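You operate a simulated robot arm through the tools that you are given. There is no shell and no other tool.

The job below is to be done with a simulated robot arm. You get a single attempt, and the scene is never put back.

TASK
Set the yellow slide block as the travel card says, then prove the limit.
Fine: black switch off first; free the yellow lobed knob, slide the block, tighten the knob; switch on, jog out till the limit lamp lights, switch off.

The check looks at the end state, three seconds after you hand in, the way a careful person would. Anything else that was tipped, shoved, dropped, spilled or broken makes it a failure.

THE ROBOT
A 6-joint arm with a three-finger gripper, fixed in place. Base frame: the origin is on the floor under the middle of its stand, x ahead of it, y to its left, z up. Units: m, degrees, N and s.
It reaches about 1.213 m from its shoulder. Its first joint turns from -166.0 to 166.0 degrees. Payload 4.89 kg.
The TCP is the grasp point between the finger pads, 0.03 m short of the fingertips. In the tool frame z runs along the fingers and y along their closing line. The gripper opens to 0.164 m; its body begins 0.125 m behind the TCP.
Orientation is that of the tool frame in the base frame, as a unit quaternion [w, x, y, z]. With the fingers straight down and closing along the base's y, the tool's x points along the base's -x, its y along +y and its z along -z.

THE INTERFACE
- The arm moves only by the tool move_arm. Its arguments are lists of equal length, an entry for each row: "offset": the shift along the base's x, y, z in cm, a list of three; "dr": the turn, a rotation vector about the base's x, y, z in degrees, a list of three. In form: {"offset": [[tx, ty, tz], ...], "dr": [[ax, ay, az], ...]}. A call has 1 to 20 rows; each row is the pose to reach, as a shift and turn from the pose commanded when the call began. "claw" is the opening, from 0 (shut) to 1 (fully open), set as the call begins (left out, the last holds). Each row takes 0.2 s and may step no farther than 0.05 m and 8.6 degrees from the row before; otherwise, or with a gripper value out of range, the whole call is refused. A pose out of reach is approached as far as the arm can. The call stops where the force on the tool passes 90 N (or 10 N more than at its start, if that is more) or the arm is blocked; 0.2 s more then pass. The fingers move at their own pace (about 0.108 m/s each) and stop on an object; they squeeze with about 43 N. The grip force told is the motor's: it shows also when the fingers shut on nothing. Time passes only in rows, and 0.2 s behind the last, so rows that repeat a pose let the fingers close. It gives the time, the measured TCP pose, the force on the tool (base axes), the opening and the grip force at its end, in the units of the frame above (readings bear some noise), with the torque about the TCP (base axes, N m) and any sound that the robot's microphone picked up, and new pictures: "pictures" is both (left out), scene, wrist or none.
- Cameras (640 x 400 px; columns grow to the right, rows downward): "scene" is fixed at [0.3993, -0.6467, 1.5186]; the picture's right is [0.76, -0.65, 0.00], its down [-0.51, -0.60, -0.61] and it looks along [0.40, 0.47, -0.79] (base axes); focal length 304 px, centre (320, 200). "wrist" rides on the gripper at [0.076, -0.002, -0.152] in the tool frame; the picture's right is [0.02, 1.00, 0.00], its down [-0.88, 0.02, -0.47] and it looks along [-0.47, 0.01, 0.88] (tool axes); focal length 247 px, centre (320, 200). There is no depth. A picture from a camera that has moved, and an enlarged one, comes with that camera's place and axes in the base frame and with its lens.
- move_column(by): moves the trunk up (or, below 0, down) by that many m; the arm rides with it, the base frame stays. It gives what a move gives, with no picture.
- inspect(camera, box): a new picture of the part [left, top, right, bottom] of that camera's present view, enlarged. The clock stands still meanwhile.
- close_job(): hands the job in; it is judged then, once.

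Nothing tells you positions but the pictures and the camera data. Unless the task says otherwise, let go and move clear before handing in.

The tools are called by a JSON object that holds its "method" and its "body". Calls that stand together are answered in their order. move_arm: Moves the arm, as the interface text tells. Its arguments: {"type":"object","properties":{"offset":{"type":"array","items":{"type":"array","items":{"type":"number"}}},"dr":{"type":"array","items":{"type":"array","items":{"type":"number"}}},"claw":{"type":"number"},"pictures":{"type":"string","enum":["both","scene","wrist","none"]}},"required":["offset","dr"]} The other tools are called the same way: move_column (by) moves the trunk up or down; inspect (camera, box) takes an enlarged picture of a part of a camera's view; close_job () hands the job in.

At the start:

```text
clock: 0.0
tcp_pos: [0.4815, -0.4077, 1.2649]
orientation: [0.0, 0.0, 1.0, 0.0]
contact_force: [-1.2, 0.5, -0.5]
wrist_torque: [-0.01, 0.04, -0.03]
opening: 0.1641
finger_force: 0.0
trunk travel left (down, up): [-0.175, 0.215]
```

scene: 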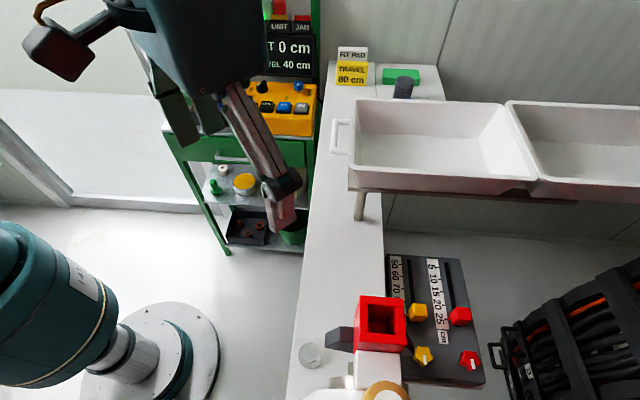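
wrist: 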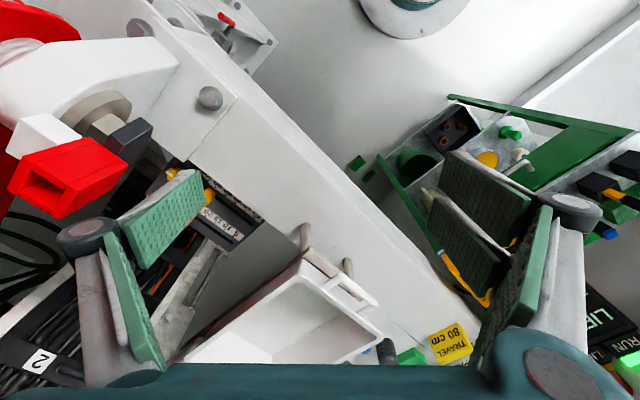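

I see a bench beam with a red tool, a black panel with yellow and red slides and knobs, a green cart with a pendant and a sign, and a travel card. I'll enlarge the important areas before moving anything.

{"method": "inspect", "body": {"camera": "scene", "box": [340, 240, 500, 400]}}

{"method": "inspect", "body": {"camera": "scene", "box": [160, 0, 440, 175]}}

{"method": "inspect", "body": {"camera": "wrist", "box": [420, 80, 640, 400]}}

{"method": "inspect", "body": {"camera": "wrist", "box": [100, 140, 320, 380]}}

```text
2.50 times, centred on (420, 320) of scene
camera zoom: at [0.3993, -0.6467, 1.5186], right [0.76, -0.65, 0.0], down [-0.51, -0.6, -0.61], along [0.4, 0.47, -0.79], focal length 760 px, centre (70, -100)
```

zoom: 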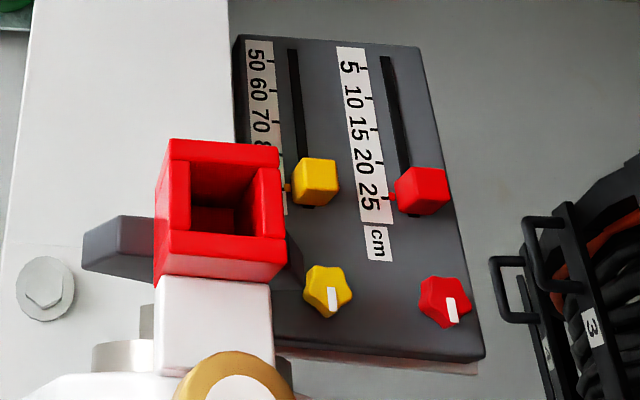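

```text
2.29 times, centred on (300, 88) of scene
camera zoom: at [0.3993, -0.6467, 1.5186], right [0.76, -0.65, 0.0], down [-0.51, -0.6, -0.61], along [0.4, 0.47, -0.79], focal length 695 px, centre (366, 457)
```

zoom: 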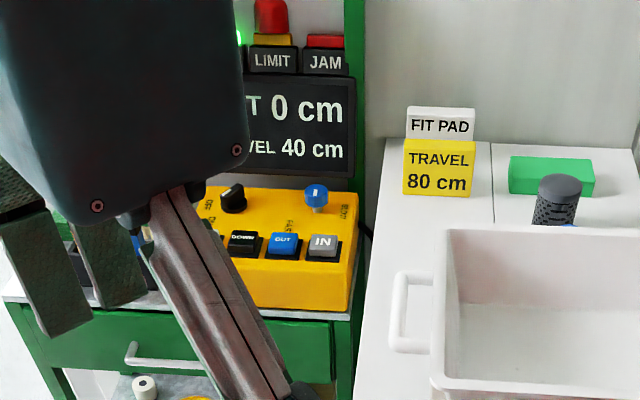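

```text
1.25 times, centred on (530, 240) of wrist
camera zoom: at [0.4039, -0.4083, 1.4165], right [-0.02, 1.0, 0.0], down [0.88, 0.02, 0.47], along [0.47, 0.01, -0.88], focal length 309 px, centre (58, 150)
```

zoom: 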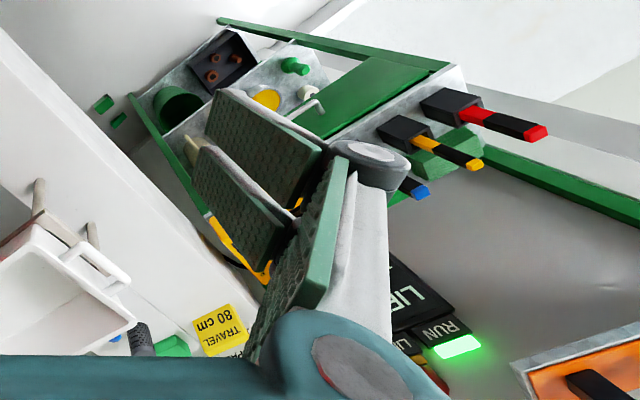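

```text
1.67 times, centred on (210, 260) of wrist
camera zoom: at [0.4039, -0.4083, 1.4165], right [-0.02, 1.0, 0.0], down [0.88, 0.02, 0.47], along [0.47, 0.01, -0.88], focal length 412 px, centre (503, 100)
```

zoom: 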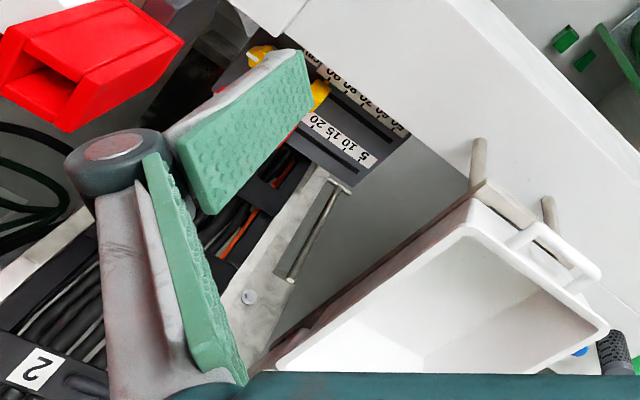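

The travel card reads 80 cm, while the display shows travel 40 cm. My triangulation puts the card near (1.02, -0.06, 1.04), the yellow block near (0.64, -0.63, 0.975) and the lamps near (1.02, 0.31, 1.05). I'll move the arm left at its current height so I can see the pendant.

{"method": "move_arm", "body": {"offset": [[0, 4.5, 0], [0, 9, 0], [0, 13.5, 0], [0, 18, 0], [0, 22.5, 0], [0, 27, 0], [0, 31.5, 0], [0, 36, 0], [0, 40.5, 0], [0, 45, 0]], "dr": [[0, 0, 0], [0, 0, 0], [0, 0, 0], [0, 0, 0], [0, 0, 0], [0, 0, 0], [0, 0, 0], [0, 0, 0], [0, 0, 0], [0, 0, 0]], "claw": 0.3}}

```text
clock: 2.2
tcp_pos: [0.4813, 0.0424, 1.2643]
orientation: [0.0, -0.001, 1.0, 0.0]
contact_force: [-0.4, -0.4, -0.4]
wrist_torque: [0.1, -0.03, -0.01]
opening: 0.049
finger_force: 0.0
trunk travel left (down, up): [-0.175, 0.215]
camera wrist: at [0.4031, 0.0415, 1.4156], right [-0.02, 1.0, 0.0], down [0.88, 0.02, 0.47], along [0.47, 0.01, -0.88], focal length 247 px, centre (320, 200)
```

scene: 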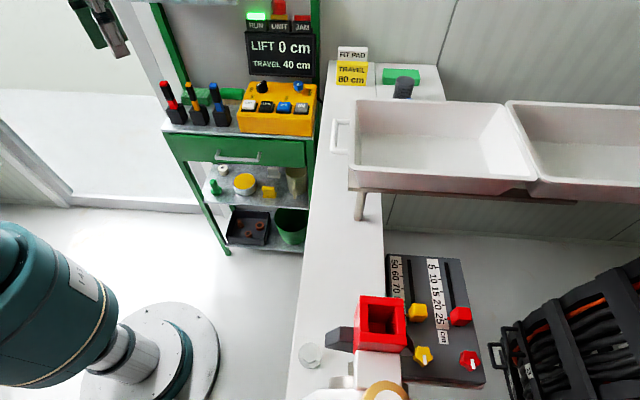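
wrist: 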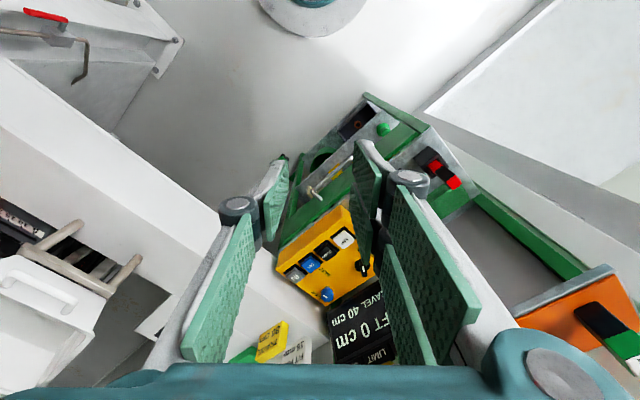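

{"method": "inspect", "body": {"camera": "scene", "box": [150, 0, 330, 150]}}

{"method": "inspect", "body": {"camera": "scene", "box": [225, 70, 325, 145]}}

{"method": "inspect", "body": {"camera": "wrist", "box": [240, 180, 420, 370]}}

{"method": "inspect", "body": {"camera": "scene", "box": [230, 0, 330, 80]}}

```text
2.67 times, centred on (240, 75) of scene
camera zoom: at [0.3993, -0.6467, 1.5186], right [0.76, -0.65, 0.0], down [-0.51, -0.6, -0.61], along [0.4, 0.47, -0.79], focal length 811 px, centre (533, 533)
```

zoom: 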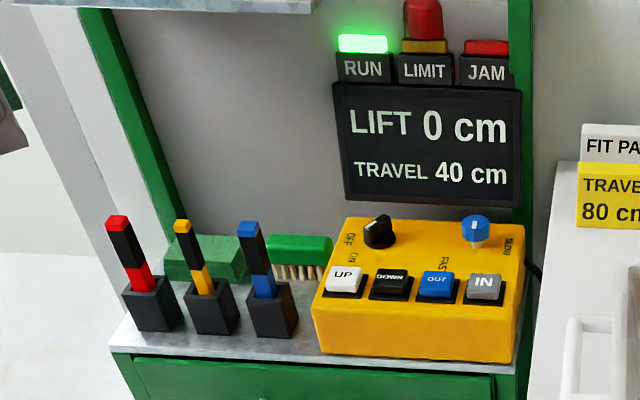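

```text
5.33 times, centred on (275, 108) of scene
camera zoom: at [0.3993, -0.6467, 1.5186], right [0.76, -0.65, 0.0], down [-0.51, -0.6, -0.61], along [0.4, 0.47, -0.79], focal length 1622 px, centre (560, 693)
```

zoom: 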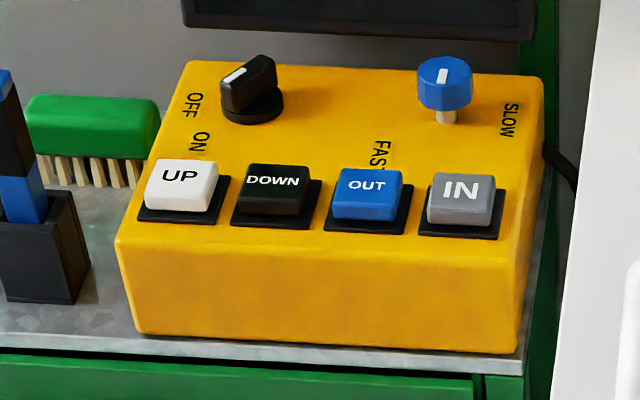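

```text
2.11 times, centred on (330, 275) of wrist
camera zoom: at [0.4031, 0.0415, 1.4156], right [-0.02, 1.0, 0.0], down [0.88, 0.02, 0.47], along [0.47, 0.01, -0.88], focal length 520 px, centre (299, 42)
```

zoom: 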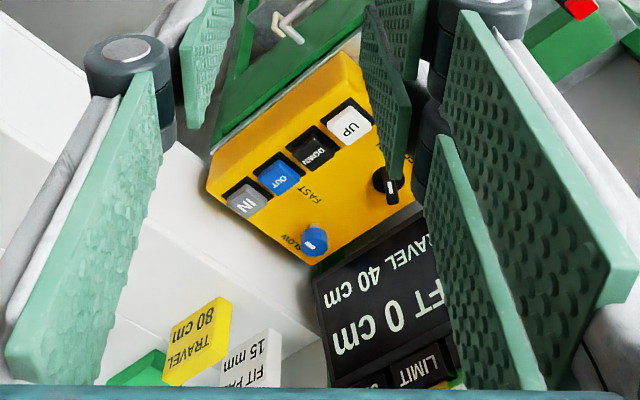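

```text
5.00 times, centred on (280, 40) of scene
camera zoom: at [0.3993, -0.6467, 1.5186], right [0.76, -0.65, 0.0], down [-0.51, -0.6, -0.61], along [0.4, 0.47, -0.79], focal length 1521 px, centre (520, 1000)
```

zoom: 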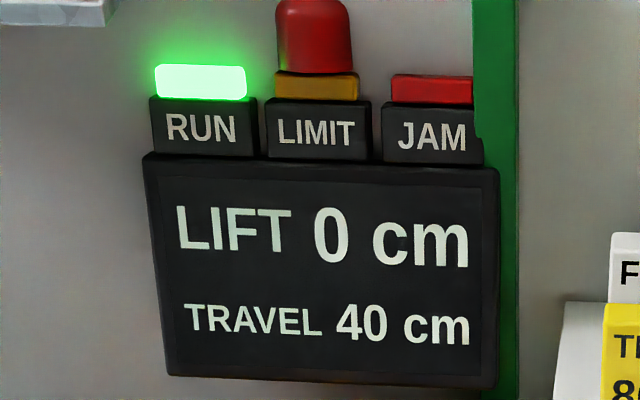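

The lamps show RUN lit, and the pendant has a black OFF/ON switch, UP/DOWN/OUT/IN buttons and a blue FAST/SLOW knob. The pendant is turned about -45°, with its face near z 0.94. I'll move above it with the gripper turned to match for a closer look.

{"method": "move_arm", "body": {"offset": [[4, 0, 0], [8, 0, 0], [12, 0, 0], [16, 0, 0], [20, 0.5, -1], [23, 1, -2], [25, 1.5, -3]], "dr": [[0, 0, 7], [0, 0, 14], [0, 0, 21], [0, 0, 28], [0, 0, 35], [0, 0, 42], [0, 0, 47]], "claw": 1}}

```text
clock: 3.8
tcp_pos: [0.7311, 0.0564, 1.2336]
orientation: [0.0, -0.399, 0.917, 0.0]
contact_force: [0.3, -0.3, 0.5]
wrist_torque: [0.03, -0.05, -0.02]
opening: 0.1641
finger_force: 0.1
trunk travel left (down, up): [-0.175, 0.215]
camera wrist: at [0.6792, 0.0006, 1.3856], right [-0.75, 0.66, 0.0], down [0.59, 0.66, 0.47], along [0.31, 0.35, -0.88], focal length 247 px, centre (320, 200)
```

scene: 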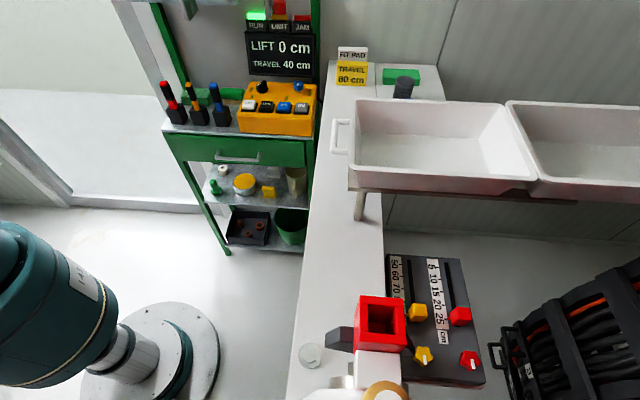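
wrist: 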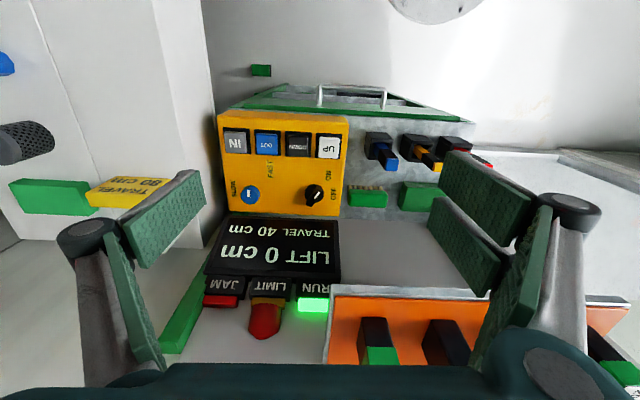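

{"method": "inspect", "body": {"camera": "wrist", "box": [200, 90, 380, 230]}}

{"method": "inspect", "body": {"camera": "wrist", "box": [200, 200, 640, 400]}}

{"method": "inspect", "body": {"camera": "wrist", "box": [285, 160, 355, 220]}}

```text
2.86 times, centred on (290, 160) of wrist
camera zoom: at [0.6792, 0.0006, 1.3856], right [-0.75, 0.66, 0.0], down [0.59, 0.66, 0.47], along [0.31, 0.35, -0.88], focal length 706 px, centre (406, 314)
```

zoom: 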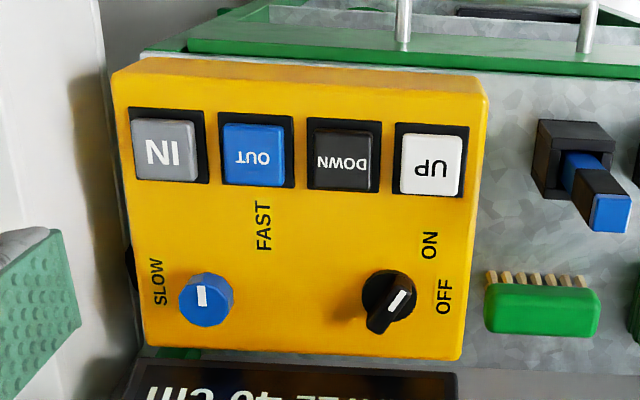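

```text
1.45 times, centred on (420, 300) of wrist
camera zoom: at [0.6792, 0.0006, 1.3856], right [-0.75, 0.66, 0.0], down [0.59, 0.66, 0.47], along [0.31, 0.35, -0.88], focal length 359 px, centre (174, 54)
```

zoom: 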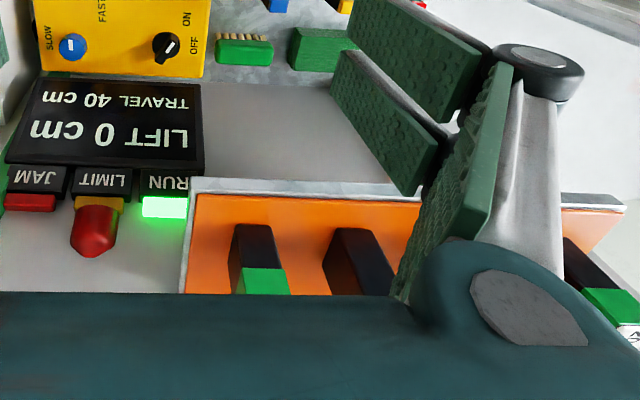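

```text
6.67 times, centred on (320, 190) of wrist
camera zoom: at [0.6792, 0.0006, 1.3856], right [-0.75, 0.66, 0.0], down [0.59, 0.66, 0.47], along [0.31, 0.35, -0.88], focal length 1646 px, centre (320, 267)
```

zoom: 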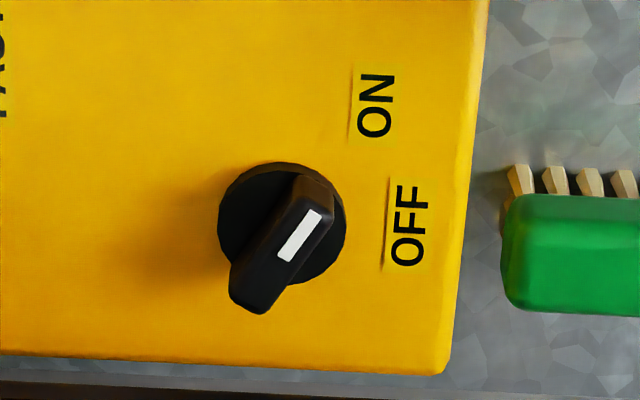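

The switch bar currently points at ON, and OFF is about 55–60° clockwise seen from above. An upper shelf with an orange top seems to sit at about z 1.2, close beside the space above the switch. I'll back off toward the operator side and tilt the gripper to check how much clearance there is.

{"method": "move_arm", "body": {"offset": [[-3, -3, 0], [-6, -6, -1], [-9, -9, -2], [-12, -12, -4], [-14, -15, -6]], "dr": [[5.1, -4.8, 0], [10.2, -9.5, 0], [15.4, -14.3, 0], [20.5, -19.1, 0], [25.6, -23.9, 0]], "claw": 0}}

```text
clock: 5.0
tcp_pos: [0.5913, -0.0928, 1.1733]
orientation: [0.276, -0.381, 0.874, 0.12]
contact_force: [0.2, 0.7, 0.4]
wrist_torque: [-0.11, 0.01, -0.07]
opening: 0.0001
finger_force: 43.1
trunk travel left (down, up): [-0.175, 0.215]
camera wrist: at [0.4892, -0.2035, 1.2545], right [-0.74, 0.67, -0.01], down [0.29, 0.34, 0.89], along [0.6, 0.66, -0.45], focal length 247 px, centre (320, 200)
```

scene: 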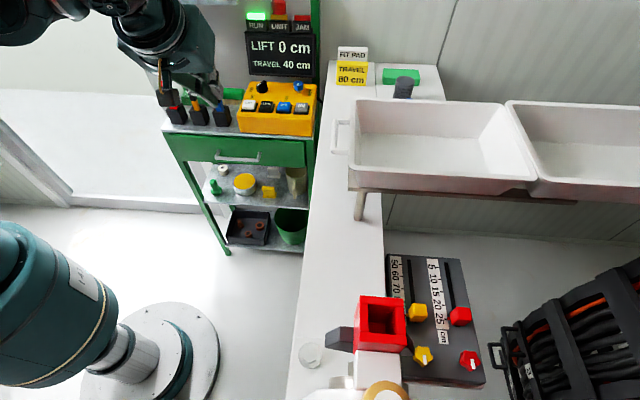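
wrist: 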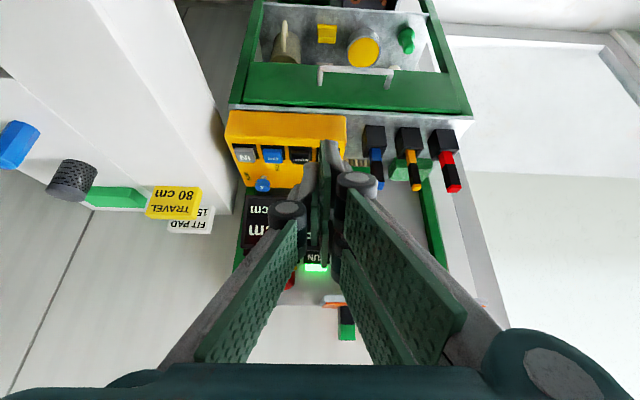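

{"method": "inspect", "body": {"camera": "wrist", "box": [200, 90, 500, 360]}}

{"method": "inspect", "body": {"camera": "scene", "box": [80, 0, 330, 150]}}

```text
1.48 times, centred on (350, 225) of wrist
camera zoom: at [0.4892, -0.2035, 1.2545], right [-0.74, 0.67, -0.01], down [0.29, 0.34, 0.89], along [0.6, 0.66, -0.45], focal length 366 px, centre (276, 163)
```

zoom: 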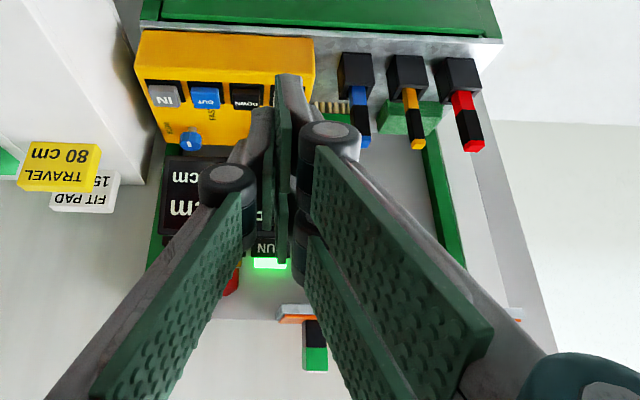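

```text
2.56 times, centred on (205, 75) of scene
camera zoom: at [0.3993, -0.6467, 1.5186], right [0.76, -0.65, 0.0], down [-0.51, -0.6, -0.61], along [0.4, 0.47, -0.79], focal length 779 px, centre (614, 520)
```

zoom: 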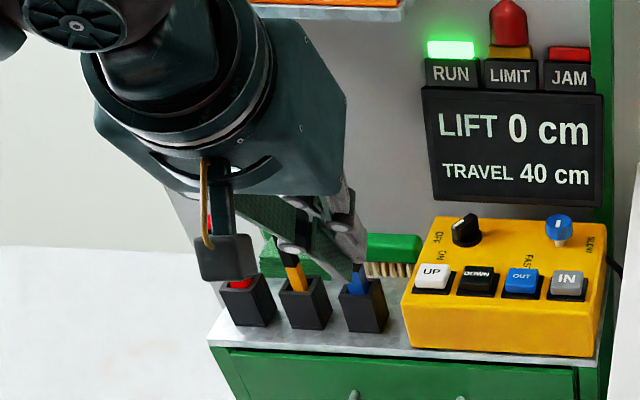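

{"method": "inspect", "body": {"camera": "scene", "box": [150, 50, 250, 130]}}

{"method": "inspect", "body": {"camera": "wrist", "box": [270, 120, 390, 280]}}

```text
5.00 times, centred on (200, 90) of scene
camera zoom: at [0.3993, -0.6467, 1.5186], right [0.76, -0.65, 0.0], down [-0.51, -0.6, -0.61], along [0.4, 0.47, -0.79], focal length 1521 px, centre (920, 750)
```

zoom: 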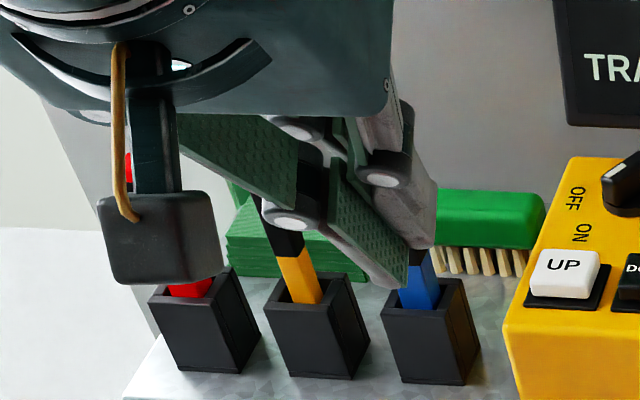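

```text
2.50 times, centred on (330, 200) of wrist
camera zoom: at [0.4892, -0.2035, 1.2545], right [-0.74, 0.67, -0.01], down [0.29, 0.34, 0.89], along [0.6, 0.66, -0.45], focal length 617 px, centre (295, 200)
```

zoom: 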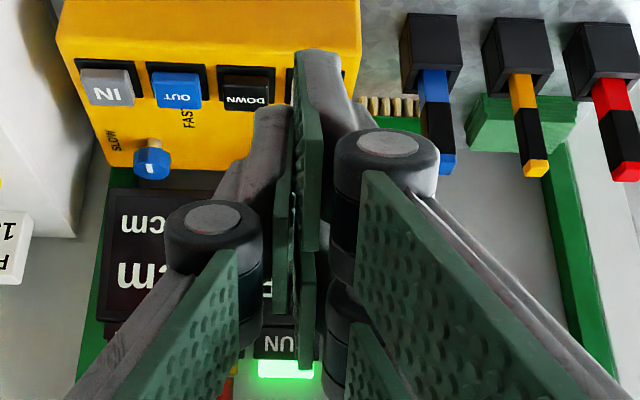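

The shelf corner is confirmed near (0.80, 0.147, 1.22), so a vertical grasp of the switch would hit it. I'll work with the gripper leaned toward the operator, using the closed fingertips as a pusher. First I'll move close to the pendant to find the switch precisely.

{"method": "move_arm", "body": {"offset": [[3, 2.5, -2], [6, 5, -4], [9, 7.5, -6], [12, 10, -8], [15, 12.5, -10], [17.5, 14.5, -12], [19, 15.5, -13]], "dr": [[0, 0, 0], [0, 0, 0], [0, 0, 0], [0, 0, 0], [0, 0, 0], [0, 0, 0], [0, 0, 0]], "claw": 0}}

```text
clock: 6.6
tcp_pos: [0.7799, 0.0614, 1.0453]
orientation: [0.276, -0.38, 0.875, 0.119]
contact_force: [-0.1, 0.0, 0.4]
wrist_torque: [-0.03, -0.03, -0.02]
opening: 0.0
finger_force: 43.2
trunk travel left (down, up): [-0.175, 0.215]
camera wrist: at [0.6784, -0.0479, 1.1252], right [-0.74, 0.67, -0.01], down [0.29, 0.34, 0.89], along [0.6, 0.66, -0.45], focal length 247 px, centre (320, 200)
```

scene: 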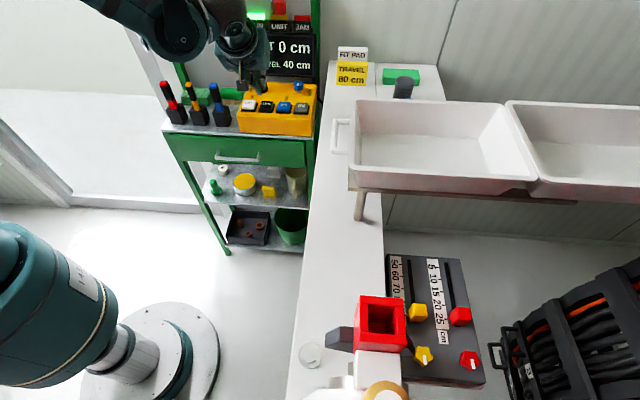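
wrist: 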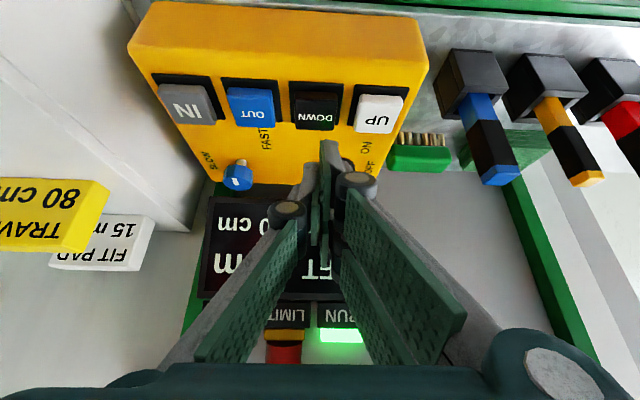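

{"method": "inspect", "body": {"camera": "wrist", "box": [260, 100, 420, 220]}}

{"method": "inspect", "body": {"camera": "scene", "box": [200, 40, 330, 140]}}

```text
3.33 times, centred on (340, 160) of wrist
camera zoom: at [0.6784, -0.0479, 1.1252], right [-0.74, 0.67, -0.01], down [0.29, 0.34, 0.89], along [0.6, 0.66, -0.45], focal length 823 px, centre (253, 333)
```

zoom: 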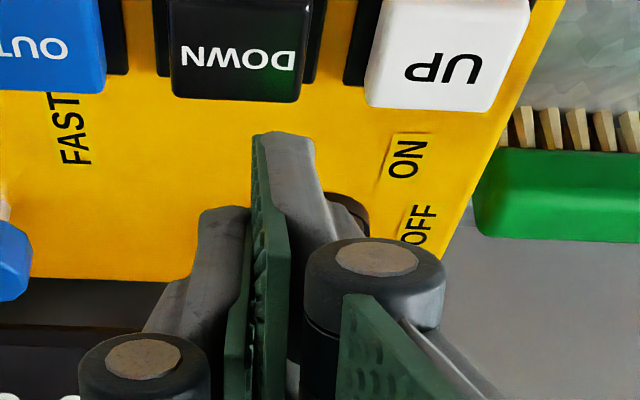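

```text
4.00 times, centred on (265, 90) of scene
camera zoom: at [0.3993, -0.6467, 1.5186], right [0.76, -0.65, 0.0], down [-0.51, -0.6, -0.61], along [0.4, 0.47, -0.79], focal length 1217 px, centre (540, 640)
```

zoom: 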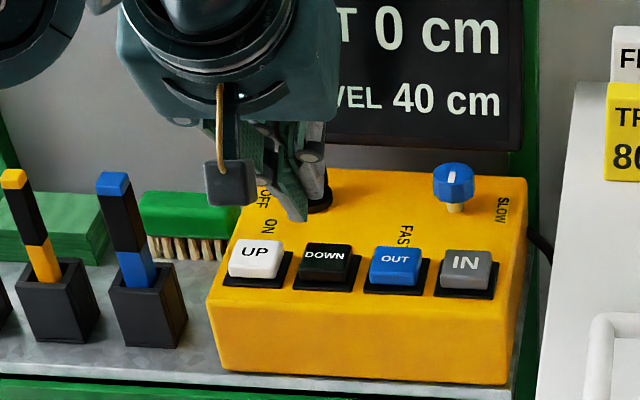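

The fingertip geometry matches the camera model, and I now put the switch centre at about (0.829, 0.149). Its bar top is near z 0.985 and the panel near z 0.95. I'll swing the gripper to lean toward the bench side, away from the shelf, with the camera on the operator side, and hover just right of the switch.

{"method": "move_arm", "body": {"offset": [[0.5, -1, 1.5], [1, -1.5, 3], [2, -1.5, 4], [3.5, -1, 4], [5, -0.5, 4], [6, 0.5, 3.5], [6.7, 1.1, 3]], "dr": [[-0.8, 6.4, 1.3], [-1.6, 12.7, 2.6], [-2.4, 19.1, 3.9], [-3.2, 25.4, 5.3], [-4, 31.8, 6.6], [-4.8, 38.1, 7.9], [-5.6, 44.5, 9.2]], "claw": 0}}

```text
clock: 8.2
tcp_pos: [0.8482, 0.0728, 1.075]
orientation: [-0.104, -0.387, 0.885, 0.235]
contact_force: [-1.3, -0.4, 1.1]
wrist_torque: [0.0, -0.29, -0.14]
opening: 0.0
finger_force: 43.0
trunk travel left (down, up): [-0.175, 0.215]
camera wrist: at [0.8515, -0.0335, 1.207], right [-0.65, 0.58, 0.5], down [0.76, 0.5, 0.42], along [-0.01, 0.65, -0.76], focal length 247 px, centre (320, 200)
```

scene: 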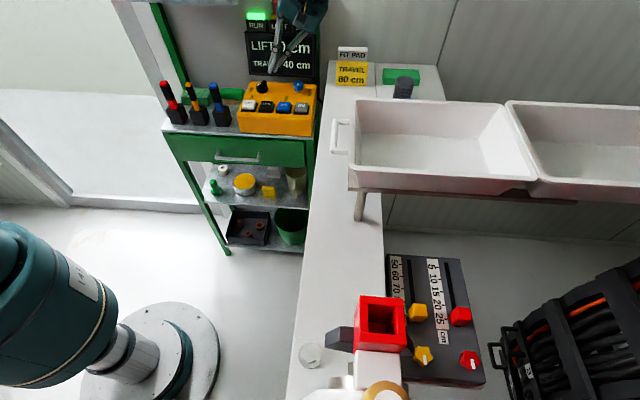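
wrist: 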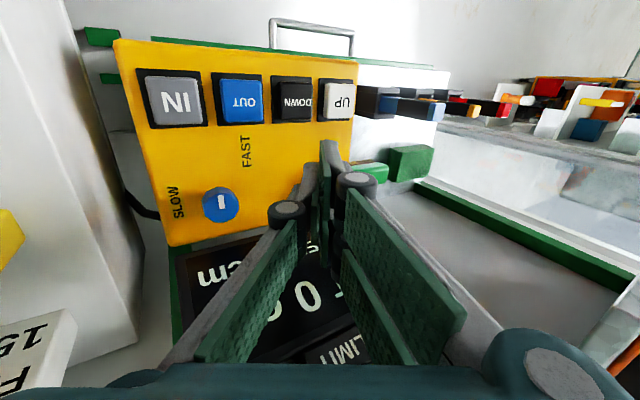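

{"method": "inspect", "body": {"camera": "wrist", "box": [270, 100, 430, 210]}}

{"method": "inspect", "body": {"camera": "scene", "box": [220, 0, 330, 140]}}

```text
3.64 times, centred on (350, 155) of wrist
camera zoom: at [0.8515, -0.0335, 1.207], right [-0.65, 0.58, 0.5], down [0.76, 0.5, 0.42], along [-0.01, 0.65, -0.76], focal length 898 px, centre (211, 364)
```

zoom: 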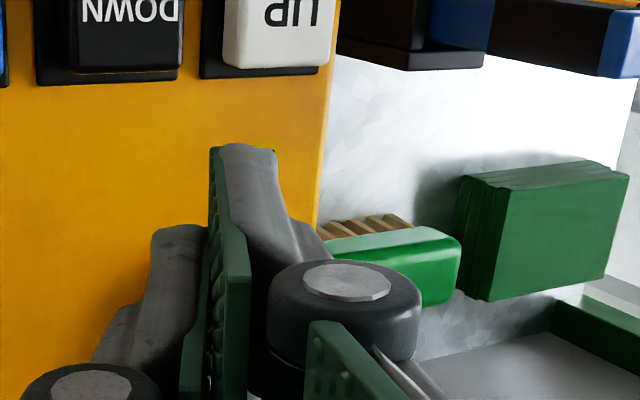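

```text
2.86 times, centred on (275, 70) of scene
camera zoom: at [0.3993, -0.6467, 1.5186], right [0.76, -0.65, 0.0], down [-0.51, -0.6, -0.61], along [0.4, 0.47, -0.79], focal length 869 px, centre (449, 571)
```

zoom: 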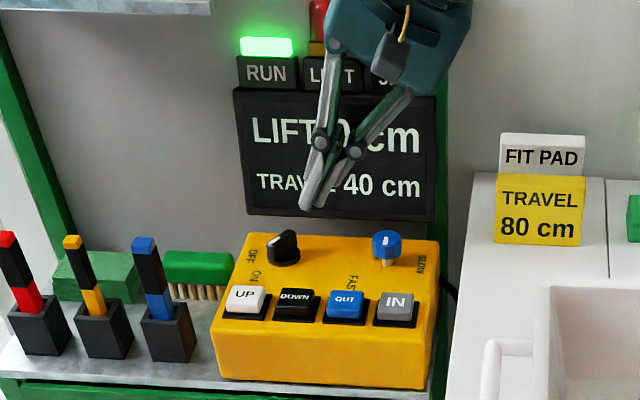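

{"method": "inspect", "body": {"camera": "scene", "box": [235, 60, 305, 110]}}

```text
8.00 times, centred on (270, 85) of scene
camera zoom: at [0.3993, -0.6467, 1.5186], right [0.76, -0.65, 0.0], down [-0.51, -0.6, -0.61], along [0.4, 0.47, -0.79], focal length 2434 px, centre (720, 1120)
```

zoom: 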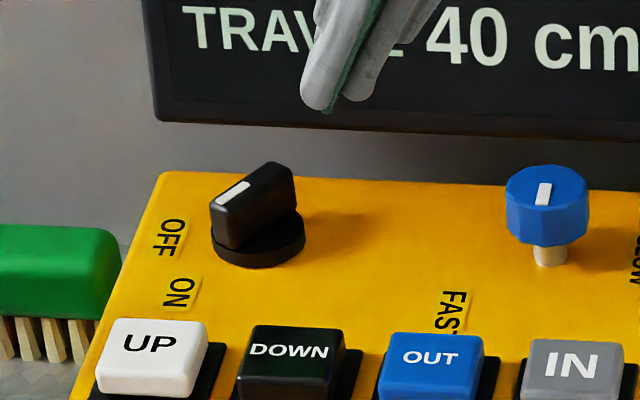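

The scene close-up clearly shows the bar pointing at ON, with the closed fingertips hovering to its upper right. I'll descend beside the switch on its right, slightly toward the operator.

{"method": "move_arm", "body": {"offset": [[0, 0.8, -1.5], [0.1, 1.5, -3.5], [0.1, 1.5, -5.5], [0.1, 1.5, -6.5]], "dr": [[0, 0, 0], [0, 0, 0], [0, 0, 0], [0, 0, 0]], "pictures": "none"}}

{"method": "inspect", "body": {"camera": "scene", "box": [235, 60, 305, 110]}}

{"method": "inspect", "body": {"camera": "wrist", "box": [240, 60, 480, 220]}}

```text
clock: 9.2
tcp_pos: [0.8486, 0.0883, 1.0089]
orientation: [-0.104, -0.387, 0.886, 0.233]
contact_force: [-0.1, -0.8, -0.2]
wrist_torque: [-0.04, 0.02, 0.04]
opening: 0.0001
finger_force: 42.8
trunk travel left (down, up): [-0.175, 0.215]
```

```text
8.00 times, centred on (270, 85) of scene
camera zoom: at [0.3993, -0.6467, 1.5186], right [0.76, -0.65, 0.0], down [-0.51, -0.6, -0.61], along [0.4, 0.47, -0.79], focal length 2434 px, centre (720, 1120)
```

zoom: 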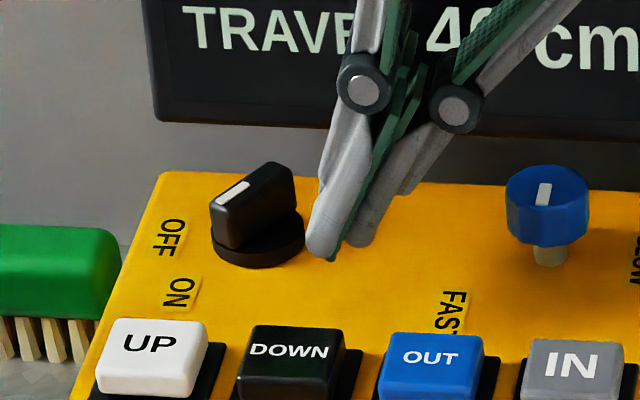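

```text
2.50 times, centred on (360, 140) of wrist
camera zoom: at [0.853, -0.0186, 1.14], right [-0.65, 0.58, 0.49], down [0.76, 0.5, 0.42], along [-0.01, 0.65, -0.76], focal length 617 px, centre (220, 350)
```

zoom: 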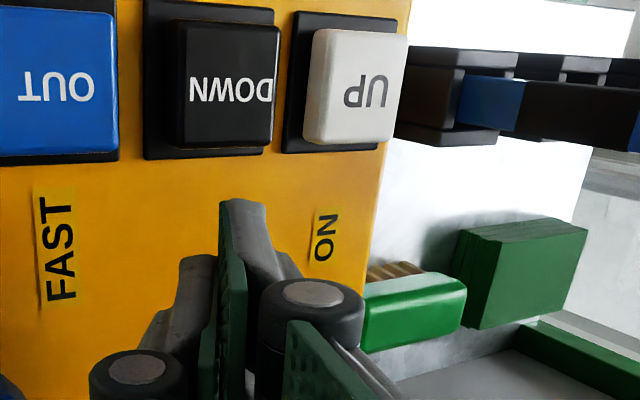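

{"method": "move_arm", "body": {"offset": [[0, 0, -0.5], [0, 0, -1.0], [0, 0, -1.4]], "dr": [[0, 0, 0], [0, 0, 0], [0, 0, 0]], "pictures": "none"}}

{"method": "inspect", "body": {"camera": "scene", "box": [235, 60, 305, 110]}}

```text
clock: 10.0
tcp_pos: [0.8488, 0.0885, 0.9958]
orientation: [-0.105, -0.387, 0.886, 0.234]
contact_force: [-0.3, 0.5, -0.9]
wrist_torque: [-0.02, -0.02, -0.03]
opening: 0.0
finger_force: 43.2
trunk travel left (down, up): [-0.175, 0.215]
```

```text
8.00 times, centred on (270, 85) of scene
camera zoom: at [0.3993, -0.6467, 1.5186], right [0.76, -0.65, 0.0], down [-0.51, -0.6, -0.61], along [0.4, 0.47, -0.79], focal length 2434 px, centre (720, 1120)
```

zoom: 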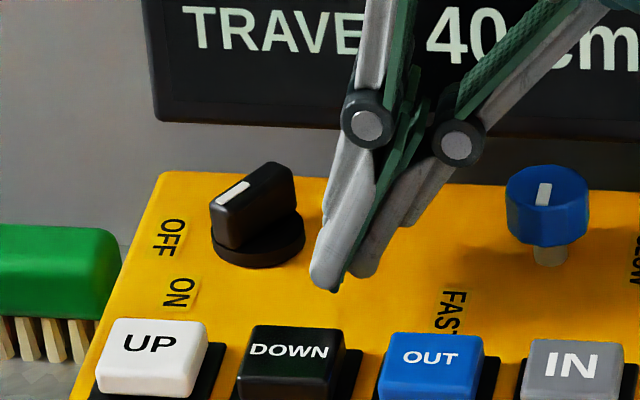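

The near fingertip is down beside the switch with no contact, and by projection the rear fingertip lines up with the bar's pointer end. I'll sweep left in small steps to turn the bar clockwise toward OFF.

{"method": "move_arm", "body": {"offset": [[-0.75, 0.67, 0], [-1.5, 1.33, 0], [-2.2, 2.0, 0], [-2.6, 2.33, 0], [-2.98, 2.67, 0], [-3.35, 3.0, 0]], "dr": [[0, 0, 0], [0, 0, 0], [0, 0, 0], [0, 0, 0], [0, 0, 0], [0, 0, 0]], "pictures": "none"}}

{"method": "inspect", "body": {"camera": "scene", "box": [235, 60, 305, 110]}}

```text
clock: 11.4
tcp_pos: [0.8145, 0.1182, 0.9963]
orientation: [-0.104, -0.387, 0.886, 0.234]
contact_force: [15.6, -6.7, 40.5]
wrist_torque: [1.25, -0.66, -0.67]
opening: 0.0
finger_force: 43.2
trunk travel left (down, up): [-0.175, 0.215]
```

```text
8.00 times, centred on (270, 85) of scene
camera zoom: at [0.3993, -0.6467, 1.5186], right [0.76, -0.65, 0.0], down [-0.51, -0.6, -0.61], along [0.4, 0.47, -0.79], focal length 2434 px, centre (720, 1120)
```

zoom: 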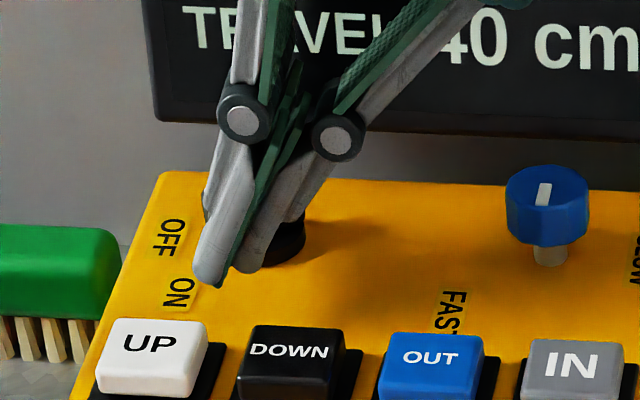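

{"method": "inspect", "body": {"camera": "scene", "box": [225, 0, 325, 110]}}

{"method": "inspect", "body": {"camera": "wrist", "box": [260, 80, 420, 200]}}

```text
3.64 times, centred on (275, 55) of scene
camera zoom: at [0.3993, -0.6467, 1.5186], right [0.76, -0.65, 0.0], down [-0.51, -0.6, -0.61], along [0.4, 0.47, -0.79], focal length 1106 px, centre (484, 727)
```

zoom: 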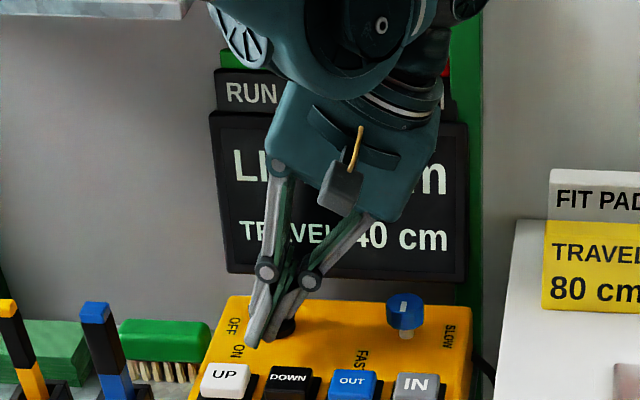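

```text
3.33 times, centred on (340, 140) of wrist
camera zoom: at [0.819, 0.0108, 1.128], right [-0.65, 0.57, 0.5], down [0.76, 0.5, 0.42], along [-0.01, 0.65, -0.76], focal length 823 px, centre (253, 400)
```

zoom: 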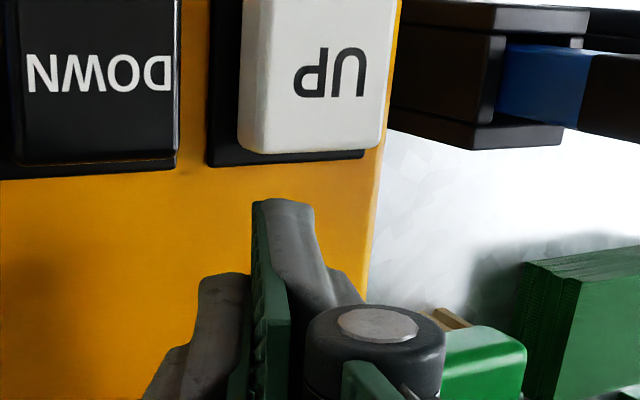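

The RUN lamp looks dark now, which suggests the switch has turned. The tip is pressing with about 40 N upward, so I'll back away along the finger axis and check.

{"method": "move_arm", "body": {"offset": [[0.4, -0.35, 0.4], [1.2, -1.05, 1.2], [2.2, -2.0, 2.5], [3.5, -3.1, 3.8]], "dr": [[0, 0, 0], [0, 0, 0], [0, 0, 0], [0, 0, 0]], "pictures": "none"}}

{"method": "inspect", "body": {"camera": "scene", "box": [235, 60, 305, 110]}}

{"method": "inspect", "body": {"camera": "scene", "box": [225, 0, 325, 110]}}

```text
clock: 12.4
tcp_pos: [0.8499, 0.0869, 1.0334]
orientation: [-0.105, -0.386, 0.886, 0.235]
contact_force: [-0.8, 0.6, -0.4]
wrist_torque: [-0.08, -0.07, 0.0]
opening: 0.0
finger_force: 42.6
trunk travel left (down, up): [-0.175, 0.215]
```

```text
8.00 times, centred on (270, 85) of scene
camera zoom: at [0.3993, -0.6467, 1.5186], right [0.76, -0.65, 0.0], down [-0.51, -0.6, -0.61], along [0.4, 0.47, -0.79], focal length 2434 px, centre (720, 1120)
```

zoom: 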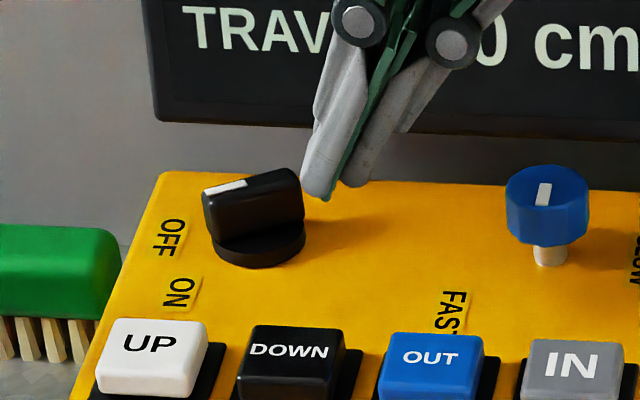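

```text
3.64 times, centred on (275, 55) of scene
camera zoom: at [0.3993, -0.6467, 1.5186], right [0.76, -0.65, 0.0], down [-0.51, -0.6, -0.61], along [0.4, 0.47, -0.79], focal length 1106 px, centre (484, 727)
```

zoom: 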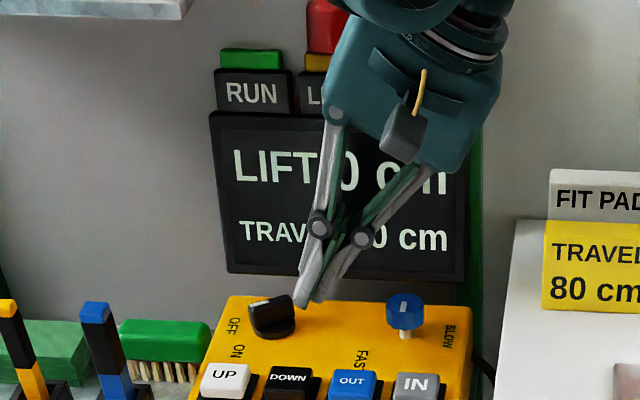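

RUN is off and the bar has moved toward OFF, but it may not be fully there. I'll repeat the sweep about 6 mm higher and slightly further forward so the bar ends up square on OFF.

{"method": "move_arm", "body": {"offset": [[0.1, 0.3, -1], [0.1, 0.3, -2.2], [0.1, 0.3, -3.1], [-0.65, 0.97, -3.1], [-1.4, 1.63, -3.1], [-2.1, 2.3, -3.1], [-2.5, 2.65, -3.1], [-2.9, 3.0, -3.1]], "dr": [[0, 0, 0], [0, 0, 0], [0, 0, 0], [0, 0, 0], [0, 0, 0], [0, 0, 0], [0, 0, 0], [0, 0, 0]], "pictures": "none"}}

```text
clock: 14.2
tcp_pos: [0.8225, 0.1168, 1.0023]
orientation: [-0.104, -0.386, 0.886, 0.234]
contact_force: [0.3, -0.7, -1.4]
wrist_torque: [0.02, 0.04, -0.01]
opening: 0.0
finger_force: 43.3
trunk travel left (down, up): [-0.175, 0.215]
```

{"method": "move_arm", "body": {"offset": [[-0.4, 0.35, 0], [-0.8, 0.7, 0], [-1.15, 1.05, 0]], "dr": [[0, 0, 0], [0, 0, 0], [0, 0, 0]], "pictures": "none"}}

{"method": "inspect", "body": {"camera": "scene", "box": [235, 60, 305, 110]}}

```text
clock: 15.0
tcp_pos: [0.809, 0.1281, 1.0035]
orientation: [-0.105, -0.387, 0.886, 0.234]
contact_force: [0.0, 0.2, -0.6]
wrist_torque: [0.02, 0.03, 0.04]
opening: 0.0001
finger_force: 43.1
trunk travel left (down, up): [-0.175, 0.215]
```

```text
8.00 times, centred on (270, 85) of scene
camera zoom: at [0.3993, -0.6467, 1.5186], right [0.76, -0.65, 0.0], down [-0.51, -0.6, -0.61], along [0.4, 0.47, -0.79], focal length 2434 px, centre (720, 1120)
```

zoom: 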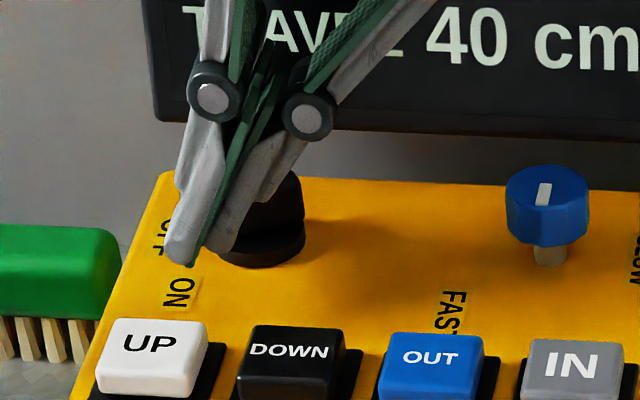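

{"method": "move_arm", "body": {"offset": [[0.13, 0.15, 0], [0.27, 0.3, 0]], "dr": [[0, 0, 0], [0, 0, 0]], "pictures": "none"}}

```text
clock: 15.6
tcp_pos: [0.8134, 0.1316, 1.0036]
orientation: [-0.104, -0.386, 0.886, 0.234]
contact_force: [-0.2, -0.4, 0.5]
wrist_torque: [0.02, -0.02, 0.0]
opening: 0.0
finger_force: 42.6
trunk travel left (down, up): [-0.175, 0.215]
```

{"method": "move_arm", "body": {"offset": [[0.13, 0.15, 0], [0.27, 0.3, 0]], "dr": [[0, 0, 0], [0, 0, 0]], "pictures": "none"}}

{"method": "inspect", "body": {"camera": "scene", "box": [235, 60, 305, 110]}}

{"method": "inspect", "body": {"camera": "wrist", "box": [240, 80, 440, 230]}}

```text
clock: 16.2
tcp_pos: [0.8157, 0.1343, 1.0034]
orientation: [-0.104, -0.386, 0.886, 0.234]
contact_force: [0.3, -0.1, 0.0]
wrist_torque: [0.03, 0.02, -0.04]
opening: 0.0
finger_force: 43.2
trunk travel left (down, up): [-0.175, 0.215]
```

```text
8.00 times, centred on (270, 85) of scene
camera zoom: at [0.3993, -0.6467, 1.5186], right [0.76, -0.65, 0.0], down [-0.51, -0.6, -0.61], along [0.4, 0.47, -0.79], focal length 2434 px, centre (720, 1120)
```

zoom: 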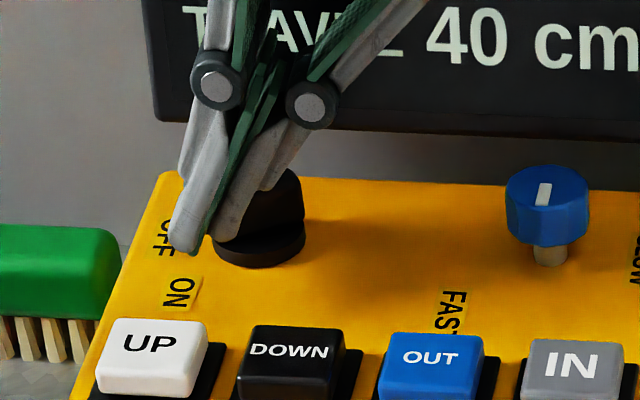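

```text
2.67 times, centred on (340, 155) of wrist
camera zoom: at [0.8195, 0.027, 1.1339], right [-0.65, 0.58, 0.5], down [0.76, 0.5, 0.42], along [-0.01, 0.65, -0.76], focal length 659 px, centre (267, 320)
```

zoom: 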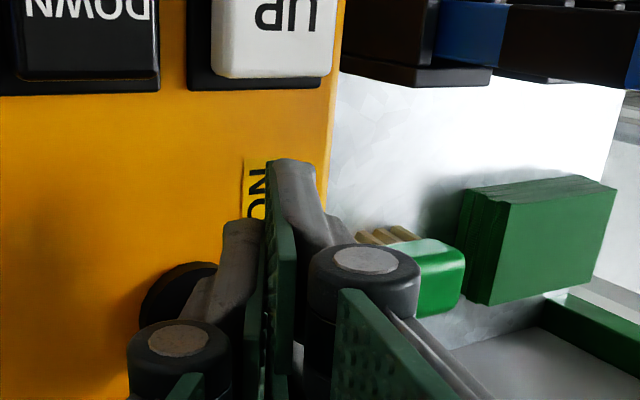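

{"method": "move_arm", "body": {"offset": [[0.4, -0.35, 0.8], [0.8, -0.7, 1.8], [1.8, -1.6, 3.2], [3.2, -3, 4.5], [5, -5, 6], [7, -7.5, 7.5]], "dr": [[0, 0, 0], [0, 0, 0], [0, 0, 0], [0, 0, 0], [0, 0, 0], [0, 0, 0]], "pictures": "wrist"}}

{"method": "inspect", "body": {"camera": "scene", "box": [240, 70, 280, 100]}}

{"method": "inspect", "body": {"camera": "wrist", "box": [250, 100, 450, 250]}}

```text
clock: 17.6
tcp_pos: [0.8861, 0.0601, 1.0792]
orientation: [-0.104, -0.387, 0.886, 0.234]
contact_force: [-0.1, 2.1, 1.1]
wrist_torque: [-0.24, -0.06, 0.07]
opening: 0.0
finger_force: 43.2
trunk travel left (down, up): [-0.175, 0.215]
camera wrist: at [0.8902, -0.0472, 1.2098], right [-0.65, 0.57, 0.49], down [0.76, 0.5, 0.42], along [-0.01, 0.65, -0.76], focal length 247 px, centre (320, 200)
```

wrist: 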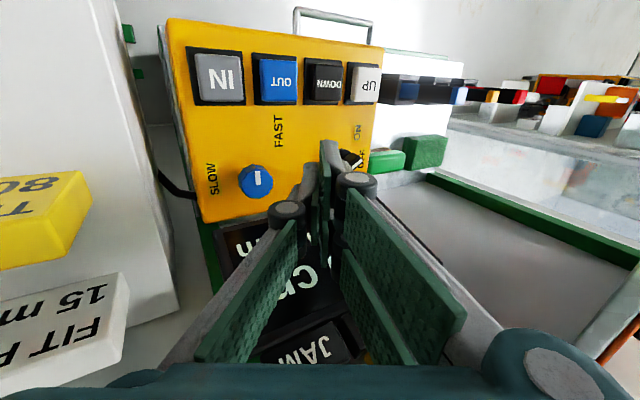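

```text
13.33 times, centred on (260, 85) of scene
camera zoom: at [0.3993, -0.6467, 1.5186], right [0.76, -0.65, 0.0], down [-0.51, -0.6, -0.61], along [0.4, 0.47, -0.79], focal length 4056 px, centre (1120, 1733)
```

zoom: 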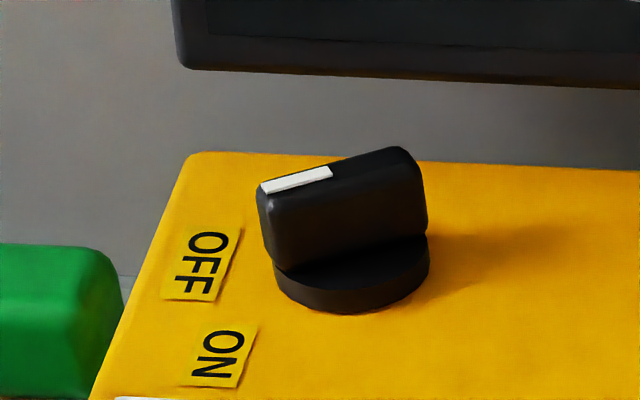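

```text
2.67 times, centred on (350, 175) of wrist
camera zoom: at [0.8902, -0.0472, 1.2098], right [-0.65, 0.57, 0.49], down [0.76, 0.5, 0.42], along [-0.01, 0.65, -0.76], focal length 659 px, centre (240, 267)
```

zoom: 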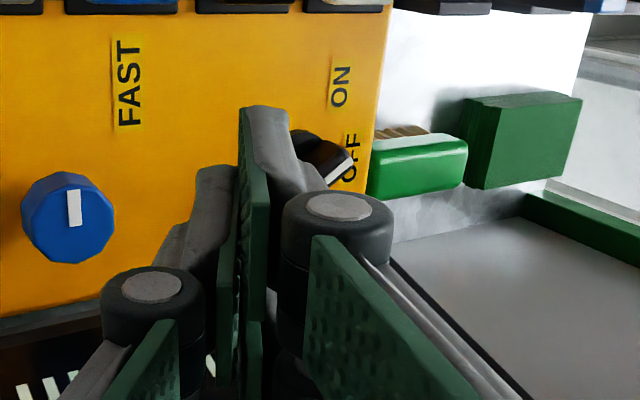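

From the geometry, the second sweep must have passed over the top of the bar, so it sits about 27° short of OFF. The bar top is near z 0.98 and its centre near (0.837, 0.1565). I'll go down lower beside it and sweep again.

{"method": "move_arm", "body": {"offset": [[-1.7, 1.8, -2.4], [-3.5, 3.7, -4.9], [-3.5, 3.7, -6.5], [-3.5, 3.7, -8], [-3.5, 3.7, -8.6], [-3.5, 3.7, -9.1]], "dr": [[0, 0, 0], [0, 0, 0], [0, 0, 0], [0, 0, 0], [0, 0, 0], [0, 0, 0]], "pictures": "none"}}

{"method": "inspect", "body": {"camera": "scene", "box": [235, 60, 305, 110]}}

```text
clock: 19.0
tcp_pos: [0.8511, 0.0961, 0.9865]
orientation: [-0.104, -0.386, 0.886, 0.233]
contact_force: [-1.3, 0.3, 0.1]
wrist_torque: [-0.02, -0.03, -0.01]
opening: 0.0
finger_force: 43.1
trunk travel left (down, up): [-0.175, 0.215]
```

```text
8.00 times, centred on (270, 85) of scene
camera zoom: at [0.3993, -0.6467, 1.5186], right [0.76, -0.65, 0.0], down [-0.51, -0.6, -0.61], along [0.4, 0.47, -0.79], focal length 2434 px, centre (720, 1120)
```

zoom: 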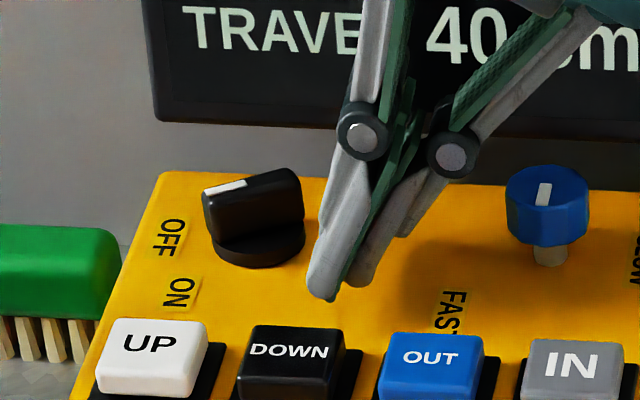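

{"method": "move_arm", "body": {"offset": [[-0.7, 0.63, 0], [-1.4, 1.26, 0], [-1.8, 1.6, 0], [-2.15, 1.95, 0], [-2.5, 2.25, 0]], "dr": [[0, 0, 0], [0, 0, 0], [0, 0, 0], [0, 0, 0], [0, 0, 0]], "pictures": "none"}}

{"method": "inspect", "body": {"camera": "scene", "box": [235, 60, 305, 110]}}

```text
clock: 20.2
tcp_pos: [0.8247, 0.1145, 0.9874]
orientation: [-0.105, -0.386, 0.886, 0.233]
contact_force: [-16.8, -58.0, -4.4]
wrist_torque: [-1.13, 0.33, 0.14]
opening: 0.0001
finger_force: 43.0
trunk travel left (down, up): [-0.175, 0.215]
```

```text
8.00 times, centred on (270, 85) of scene
camera zoom: at [0.3993, -0.6467, 1.5186], right [0.76, -0.65, 0.0], down [-0.51, -0.6, -0.61], along [0.4, 0.47, -0.79], focal length 2434 px, centre (720, 1120)
```

zoom: 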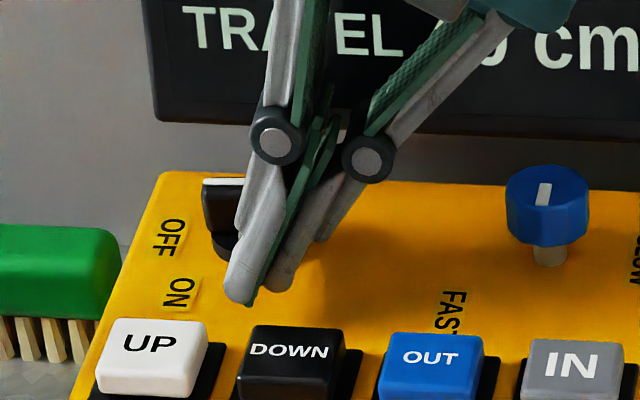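

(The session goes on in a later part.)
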